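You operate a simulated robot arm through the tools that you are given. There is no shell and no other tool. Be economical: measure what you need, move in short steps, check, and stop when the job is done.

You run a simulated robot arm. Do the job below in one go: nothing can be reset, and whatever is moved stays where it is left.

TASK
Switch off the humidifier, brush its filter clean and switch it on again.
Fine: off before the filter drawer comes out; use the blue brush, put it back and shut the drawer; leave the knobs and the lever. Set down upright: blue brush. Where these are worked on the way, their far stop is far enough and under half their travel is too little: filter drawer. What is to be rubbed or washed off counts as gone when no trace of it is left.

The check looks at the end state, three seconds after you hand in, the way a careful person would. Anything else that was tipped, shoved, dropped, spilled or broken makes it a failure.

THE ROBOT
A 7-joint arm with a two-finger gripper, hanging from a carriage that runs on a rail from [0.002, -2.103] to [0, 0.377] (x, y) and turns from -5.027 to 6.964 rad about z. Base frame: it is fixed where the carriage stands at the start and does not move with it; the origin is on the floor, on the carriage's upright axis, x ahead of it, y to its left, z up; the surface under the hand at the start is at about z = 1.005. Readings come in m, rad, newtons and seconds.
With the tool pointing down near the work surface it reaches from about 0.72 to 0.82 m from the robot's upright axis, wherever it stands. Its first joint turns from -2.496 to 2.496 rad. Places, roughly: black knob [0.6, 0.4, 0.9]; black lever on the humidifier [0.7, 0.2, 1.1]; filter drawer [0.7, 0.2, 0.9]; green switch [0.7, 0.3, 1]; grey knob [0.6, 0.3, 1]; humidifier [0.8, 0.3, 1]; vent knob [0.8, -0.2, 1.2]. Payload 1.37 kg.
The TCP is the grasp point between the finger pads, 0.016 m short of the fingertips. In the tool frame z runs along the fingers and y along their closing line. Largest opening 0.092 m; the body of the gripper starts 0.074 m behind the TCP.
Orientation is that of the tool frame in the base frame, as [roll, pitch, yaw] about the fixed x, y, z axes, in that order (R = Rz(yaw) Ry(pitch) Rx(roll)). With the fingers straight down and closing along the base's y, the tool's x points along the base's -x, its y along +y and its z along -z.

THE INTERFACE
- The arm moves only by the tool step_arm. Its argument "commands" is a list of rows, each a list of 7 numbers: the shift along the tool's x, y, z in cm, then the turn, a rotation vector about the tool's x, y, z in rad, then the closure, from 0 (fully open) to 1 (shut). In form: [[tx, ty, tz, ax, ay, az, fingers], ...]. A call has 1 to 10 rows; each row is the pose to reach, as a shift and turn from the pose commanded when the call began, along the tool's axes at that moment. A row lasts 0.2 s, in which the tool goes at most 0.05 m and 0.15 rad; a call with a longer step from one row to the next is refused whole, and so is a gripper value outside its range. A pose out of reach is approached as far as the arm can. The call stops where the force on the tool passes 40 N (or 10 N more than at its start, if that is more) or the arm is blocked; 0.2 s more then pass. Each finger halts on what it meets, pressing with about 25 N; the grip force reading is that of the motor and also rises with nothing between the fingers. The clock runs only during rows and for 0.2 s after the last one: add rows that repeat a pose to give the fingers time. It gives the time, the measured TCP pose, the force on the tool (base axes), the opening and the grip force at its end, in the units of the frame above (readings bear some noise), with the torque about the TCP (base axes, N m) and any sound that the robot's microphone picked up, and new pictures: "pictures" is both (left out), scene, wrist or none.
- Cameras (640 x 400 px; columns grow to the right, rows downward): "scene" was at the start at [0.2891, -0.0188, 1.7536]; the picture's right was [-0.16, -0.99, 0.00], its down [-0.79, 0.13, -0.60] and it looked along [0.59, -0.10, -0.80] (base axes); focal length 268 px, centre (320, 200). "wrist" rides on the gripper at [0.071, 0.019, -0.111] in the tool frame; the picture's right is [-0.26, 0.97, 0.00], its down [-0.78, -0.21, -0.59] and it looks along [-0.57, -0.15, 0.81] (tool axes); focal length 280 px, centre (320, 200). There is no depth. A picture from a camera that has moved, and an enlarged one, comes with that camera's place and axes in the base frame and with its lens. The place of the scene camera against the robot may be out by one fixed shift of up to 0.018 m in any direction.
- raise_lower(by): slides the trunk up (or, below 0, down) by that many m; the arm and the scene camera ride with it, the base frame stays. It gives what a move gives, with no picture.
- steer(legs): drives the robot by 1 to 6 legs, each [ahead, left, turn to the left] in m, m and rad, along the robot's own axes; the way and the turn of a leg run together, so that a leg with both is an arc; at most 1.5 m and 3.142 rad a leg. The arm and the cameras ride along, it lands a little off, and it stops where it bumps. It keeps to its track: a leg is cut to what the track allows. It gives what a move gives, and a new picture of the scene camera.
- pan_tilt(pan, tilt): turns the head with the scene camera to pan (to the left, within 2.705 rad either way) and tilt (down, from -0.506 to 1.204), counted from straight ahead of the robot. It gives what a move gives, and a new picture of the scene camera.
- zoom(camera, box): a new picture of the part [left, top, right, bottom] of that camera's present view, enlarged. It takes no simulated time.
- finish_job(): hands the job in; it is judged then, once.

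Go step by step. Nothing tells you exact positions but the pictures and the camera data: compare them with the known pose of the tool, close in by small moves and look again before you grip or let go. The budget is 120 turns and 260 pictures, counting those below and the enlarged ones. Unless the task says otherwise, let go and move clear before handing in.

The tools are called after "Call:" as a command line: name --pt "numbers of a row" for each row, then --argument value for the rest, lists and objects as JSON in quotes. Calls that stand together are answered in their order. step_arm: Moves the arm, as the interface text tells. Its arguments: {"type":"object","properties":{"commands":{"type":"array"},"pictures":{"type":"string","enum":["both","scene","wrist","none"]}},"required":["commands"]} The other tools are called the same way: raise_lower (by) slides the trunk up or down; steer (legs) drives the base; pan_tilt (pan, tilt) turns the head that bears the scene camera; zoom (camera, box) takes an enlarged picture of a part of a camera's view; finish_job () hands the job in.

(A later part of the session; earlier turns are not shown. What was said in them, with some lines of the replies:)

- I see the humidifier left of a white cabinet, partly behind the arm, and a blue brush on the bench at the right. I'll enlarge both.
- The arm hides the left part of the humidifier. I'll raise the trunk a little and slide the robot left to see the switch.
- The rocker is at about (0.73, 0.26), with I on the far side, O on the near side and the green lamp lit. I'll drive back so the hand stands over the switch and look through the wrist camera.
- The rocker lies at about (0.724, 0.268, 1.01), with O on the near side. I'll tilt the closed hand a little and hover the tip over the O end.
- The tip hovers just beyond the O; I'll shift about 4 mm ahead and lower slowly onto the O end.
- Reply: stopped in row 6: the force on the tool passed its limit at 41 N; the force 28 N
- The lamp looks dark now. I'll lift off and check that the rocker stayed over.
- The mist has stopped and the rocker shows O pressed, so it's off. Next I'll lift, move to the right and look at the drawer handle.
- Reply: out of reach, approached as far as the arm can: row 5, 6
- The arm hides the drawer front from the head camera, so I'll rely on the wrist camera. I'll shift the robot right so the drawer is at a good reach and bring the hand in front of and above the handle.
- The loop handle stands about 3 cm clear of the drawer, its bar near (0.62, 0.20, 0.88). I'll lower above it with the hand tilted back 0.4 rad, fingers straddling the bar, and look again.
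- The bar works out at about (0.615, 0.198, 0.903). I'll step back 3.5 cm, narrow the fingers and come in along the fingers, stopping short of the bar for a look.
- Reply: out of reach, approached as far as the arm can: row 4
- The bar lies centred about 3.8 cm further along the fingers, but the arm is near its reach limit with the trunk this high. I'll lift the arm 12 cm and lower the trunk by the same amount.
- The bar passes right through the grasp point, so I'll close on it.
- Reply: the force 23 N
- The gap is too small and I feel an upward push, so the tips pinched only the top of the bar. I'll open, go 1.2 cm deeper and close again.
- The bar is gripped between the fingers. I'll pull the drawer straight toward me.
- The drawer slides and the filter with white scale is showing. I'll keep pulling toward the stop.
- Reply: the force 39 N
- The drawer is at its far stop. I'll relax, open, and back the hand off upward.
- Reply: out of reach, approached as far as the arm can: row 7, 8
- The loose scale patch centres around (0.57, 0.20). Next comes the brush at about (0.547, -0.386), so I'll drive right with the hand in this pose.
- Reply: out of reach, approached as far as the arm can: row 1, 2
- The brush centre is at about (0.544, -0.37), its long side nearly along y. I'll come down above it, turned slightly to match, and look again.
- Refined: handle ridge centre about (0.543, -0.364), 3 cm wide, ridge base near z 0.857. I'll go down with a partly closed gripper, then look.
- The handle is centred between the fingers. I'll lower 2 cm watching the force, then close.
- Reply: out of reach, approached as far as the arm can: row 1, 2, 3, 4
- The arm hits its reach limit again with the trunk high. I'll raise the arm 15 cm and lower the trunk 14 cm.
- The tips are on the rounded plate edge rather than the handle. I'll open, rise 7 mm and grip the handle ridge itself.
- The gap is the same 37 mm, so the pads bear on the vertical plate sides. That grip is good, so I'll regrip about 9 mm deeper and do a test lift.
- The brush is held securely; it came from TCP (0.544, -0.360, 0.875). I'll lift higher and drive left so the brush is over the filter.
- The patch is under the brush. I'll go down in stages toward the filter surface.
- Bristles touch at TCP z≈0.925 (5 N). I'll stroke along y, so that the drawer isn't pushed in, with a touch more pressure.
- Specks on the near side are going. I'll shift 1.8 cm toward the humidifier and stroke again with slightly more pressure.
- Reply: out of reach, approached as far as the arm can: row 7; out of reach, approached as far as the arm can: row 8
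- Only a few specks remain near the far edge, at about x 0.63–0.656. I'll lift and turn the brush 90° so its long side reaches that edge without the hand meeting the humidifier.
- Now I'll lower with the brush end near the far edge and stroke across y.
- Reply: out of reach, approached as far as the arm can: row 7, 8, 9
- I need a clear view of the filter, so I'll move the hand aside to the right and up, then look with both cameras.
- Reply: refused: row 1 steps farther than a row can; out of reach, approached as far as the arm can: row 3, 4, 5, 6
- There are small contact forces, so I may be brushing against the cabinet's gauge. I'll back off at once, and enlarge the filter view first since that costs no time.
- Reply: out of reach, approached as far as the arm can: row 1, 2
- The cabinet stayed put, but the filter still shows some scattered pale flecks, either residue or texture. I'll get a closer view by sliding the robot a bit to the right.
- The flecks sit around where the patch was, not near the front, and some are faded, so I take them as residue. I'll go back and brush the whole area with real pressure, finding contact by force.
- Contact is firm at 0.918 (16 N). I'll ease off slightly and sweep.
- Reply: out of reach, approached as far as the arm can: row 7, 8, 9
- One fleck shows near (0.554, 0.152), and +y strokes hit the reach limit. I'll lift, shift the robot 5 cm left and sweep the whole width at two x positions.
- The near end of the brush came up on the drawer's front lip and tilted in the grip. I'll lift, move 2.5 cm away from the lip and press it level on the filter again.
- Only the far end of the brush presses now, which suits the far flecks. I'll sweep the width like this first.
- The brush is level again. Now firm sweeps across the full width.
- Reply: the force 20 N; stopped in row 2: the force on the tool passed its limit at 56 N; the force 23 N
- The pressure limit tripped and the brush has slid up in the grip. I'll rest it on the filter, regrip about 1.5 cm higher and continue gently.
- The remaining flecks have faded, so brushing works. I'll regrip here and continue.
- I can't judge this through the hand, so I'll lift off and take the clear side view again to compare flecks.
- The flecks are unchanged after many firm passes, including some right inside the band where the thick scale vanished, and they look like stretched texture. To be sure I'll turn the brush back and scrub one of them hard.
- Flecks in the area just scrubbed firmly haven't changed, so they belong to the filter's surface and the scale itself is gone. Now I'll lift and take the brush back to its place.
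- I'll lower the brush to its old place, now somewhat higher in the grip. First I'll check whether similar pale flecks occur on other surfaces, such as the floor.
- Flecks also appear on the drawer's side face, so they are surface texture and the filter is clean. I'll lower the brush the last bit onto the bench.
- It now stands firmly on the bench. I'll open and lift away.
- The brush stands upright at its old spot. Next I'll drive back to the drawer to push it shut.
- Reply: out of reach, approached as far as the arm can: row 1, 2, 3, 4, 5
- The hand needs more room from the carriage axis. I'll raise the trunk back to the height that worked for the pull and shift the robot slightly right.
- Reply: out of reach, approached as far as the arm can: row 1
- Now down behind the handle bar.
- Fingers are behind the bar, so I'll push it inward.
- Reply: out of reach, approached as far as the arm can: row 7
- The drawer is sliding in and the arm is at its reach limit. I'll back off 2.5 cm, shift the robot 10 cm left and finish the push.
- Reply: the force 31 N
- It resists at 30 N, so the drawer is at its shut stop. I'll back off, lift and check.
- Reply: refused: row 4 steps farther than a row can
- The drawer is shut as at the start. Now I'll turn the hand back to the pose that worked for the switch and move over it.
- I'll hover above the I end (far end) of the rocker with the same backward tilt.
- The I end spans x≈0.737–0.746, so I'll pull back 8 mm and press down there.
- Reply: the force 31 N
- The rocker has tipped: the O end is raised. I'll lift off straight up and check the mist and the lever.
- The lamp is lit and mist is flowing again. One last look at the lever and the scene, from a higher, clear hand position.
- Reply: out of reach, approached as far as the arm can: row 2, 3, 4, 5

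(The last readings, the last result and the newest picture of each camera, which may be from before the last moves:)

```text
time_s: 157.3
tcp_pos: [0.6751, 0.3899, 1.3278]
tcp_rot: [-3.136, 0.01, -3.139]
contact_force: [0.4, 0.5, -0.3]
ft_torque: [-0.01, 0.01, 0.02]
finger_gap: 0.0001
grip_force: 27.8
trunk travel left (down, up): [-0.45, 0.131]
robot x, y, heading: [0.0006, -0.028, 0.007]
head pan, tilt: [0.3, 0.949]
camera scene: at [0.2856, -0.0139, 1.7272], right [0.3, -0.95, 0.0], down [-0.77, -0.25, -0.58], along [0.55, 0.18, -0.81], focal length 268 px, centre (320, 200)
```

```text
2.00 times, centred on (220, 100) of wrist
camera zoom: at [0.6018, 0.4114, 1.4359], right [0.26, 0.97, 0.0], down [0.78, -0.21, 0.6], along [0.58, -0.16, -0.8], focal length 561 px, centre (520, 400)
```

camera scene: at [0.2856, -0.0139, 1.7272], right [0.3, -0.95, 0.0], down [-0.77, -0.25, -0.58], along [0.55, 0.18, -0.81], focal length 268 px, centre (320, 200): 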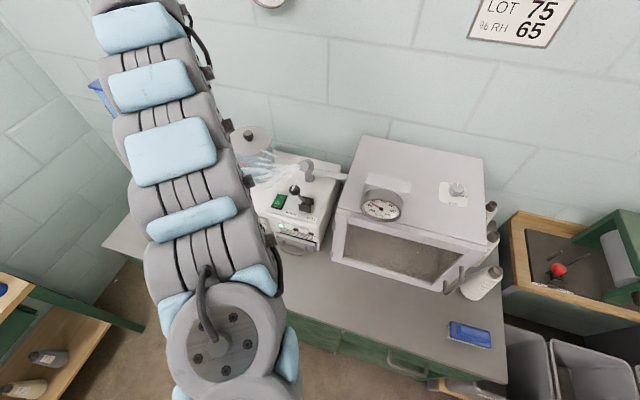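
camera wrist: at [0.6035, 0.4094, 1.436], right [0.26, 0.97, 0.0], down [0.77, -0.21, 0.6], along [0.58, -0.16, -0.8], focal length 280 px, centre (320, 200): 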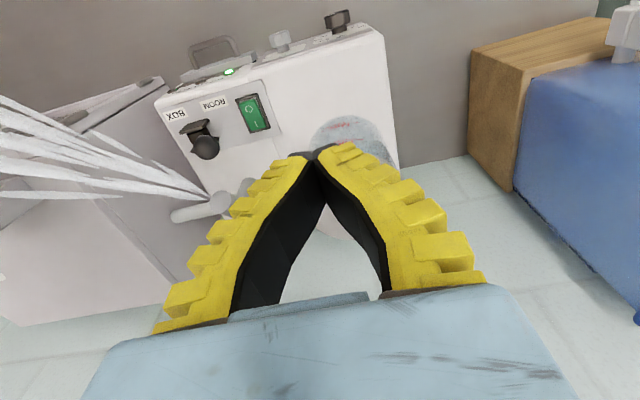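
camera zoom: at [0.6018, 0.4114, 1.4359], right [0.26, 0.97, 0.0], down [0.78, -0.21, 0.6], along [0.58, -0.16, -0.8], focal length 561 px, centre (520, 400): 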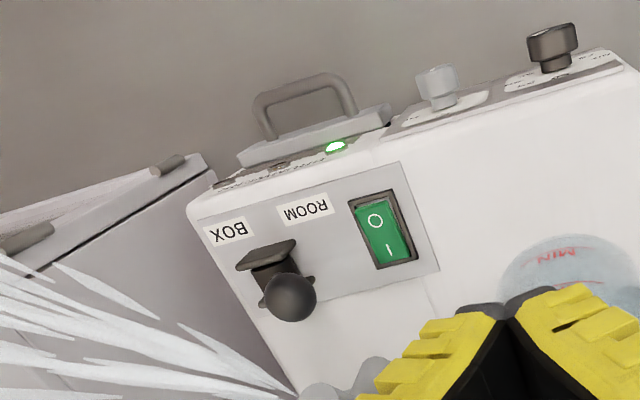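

Call:
zoom --camera "scene" --box '[240, 130, 360, 270]'

Call:
zoom --camera "scene" --box '[420, 290, 520, 360]'

```text
2.86 times, centred on (300, 200) of scene
camera zoom: at [0.2856, -0.0139, 1.7272], right [0.3, -0.95, 0.0], down [-0.77, -0.25, -0.58], along [0.55, 0.18, -0.81], focal length 767 px, centre (377, 200)
```

zoom: 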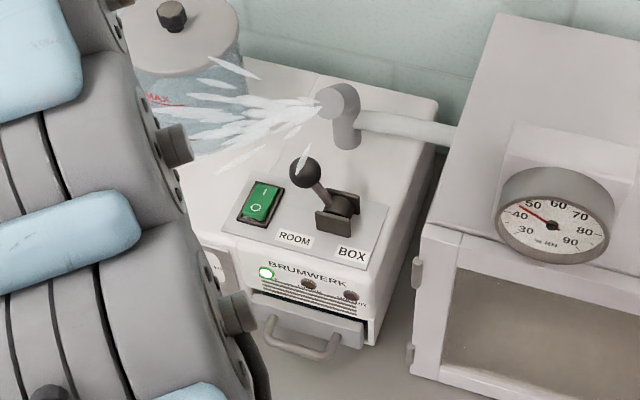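

```text
5.71 times, centred on (470, 325) of scene
camera zoom: at [0.2856, -0.0139, 1.7272], right [0.3, -0.95, 0.0], down [-0.77, -0.25, -0.58], along [0.55, 0.18, -0.81], focal length 1534 px, centre (-537, -514)
```

zoom: 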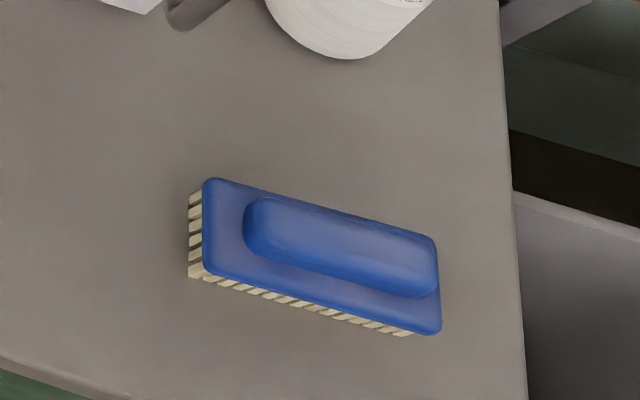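

The humidifier is running with its lamp lit. The drawer is shut, the lever and knobs are as they were, and the brush stands upright in its place with the arm clear, so I'm handing in.

Call:
finish_job

```text
The job is handed in.
```

I switched the humidifier off, pulled the filter drawer out to its far stop, and brushed the filter. Then I put the blue brush back upright, shut the drawer and switched the humidifier on again. It is misting with its lamp lit, and the knobs and lever look as they did at the start.

- **Filter flecks:** the scale patch is gone. A few pale flecks remain on the filter. They did not change under firm brushing, and similar ones show on the drawer's side face, so I took them for surface texture.
- **Cabinet contact:** while moving aside to view the filter, I felt a light contact of about 7 N near the white cabinet. The pictures show nothing moved.
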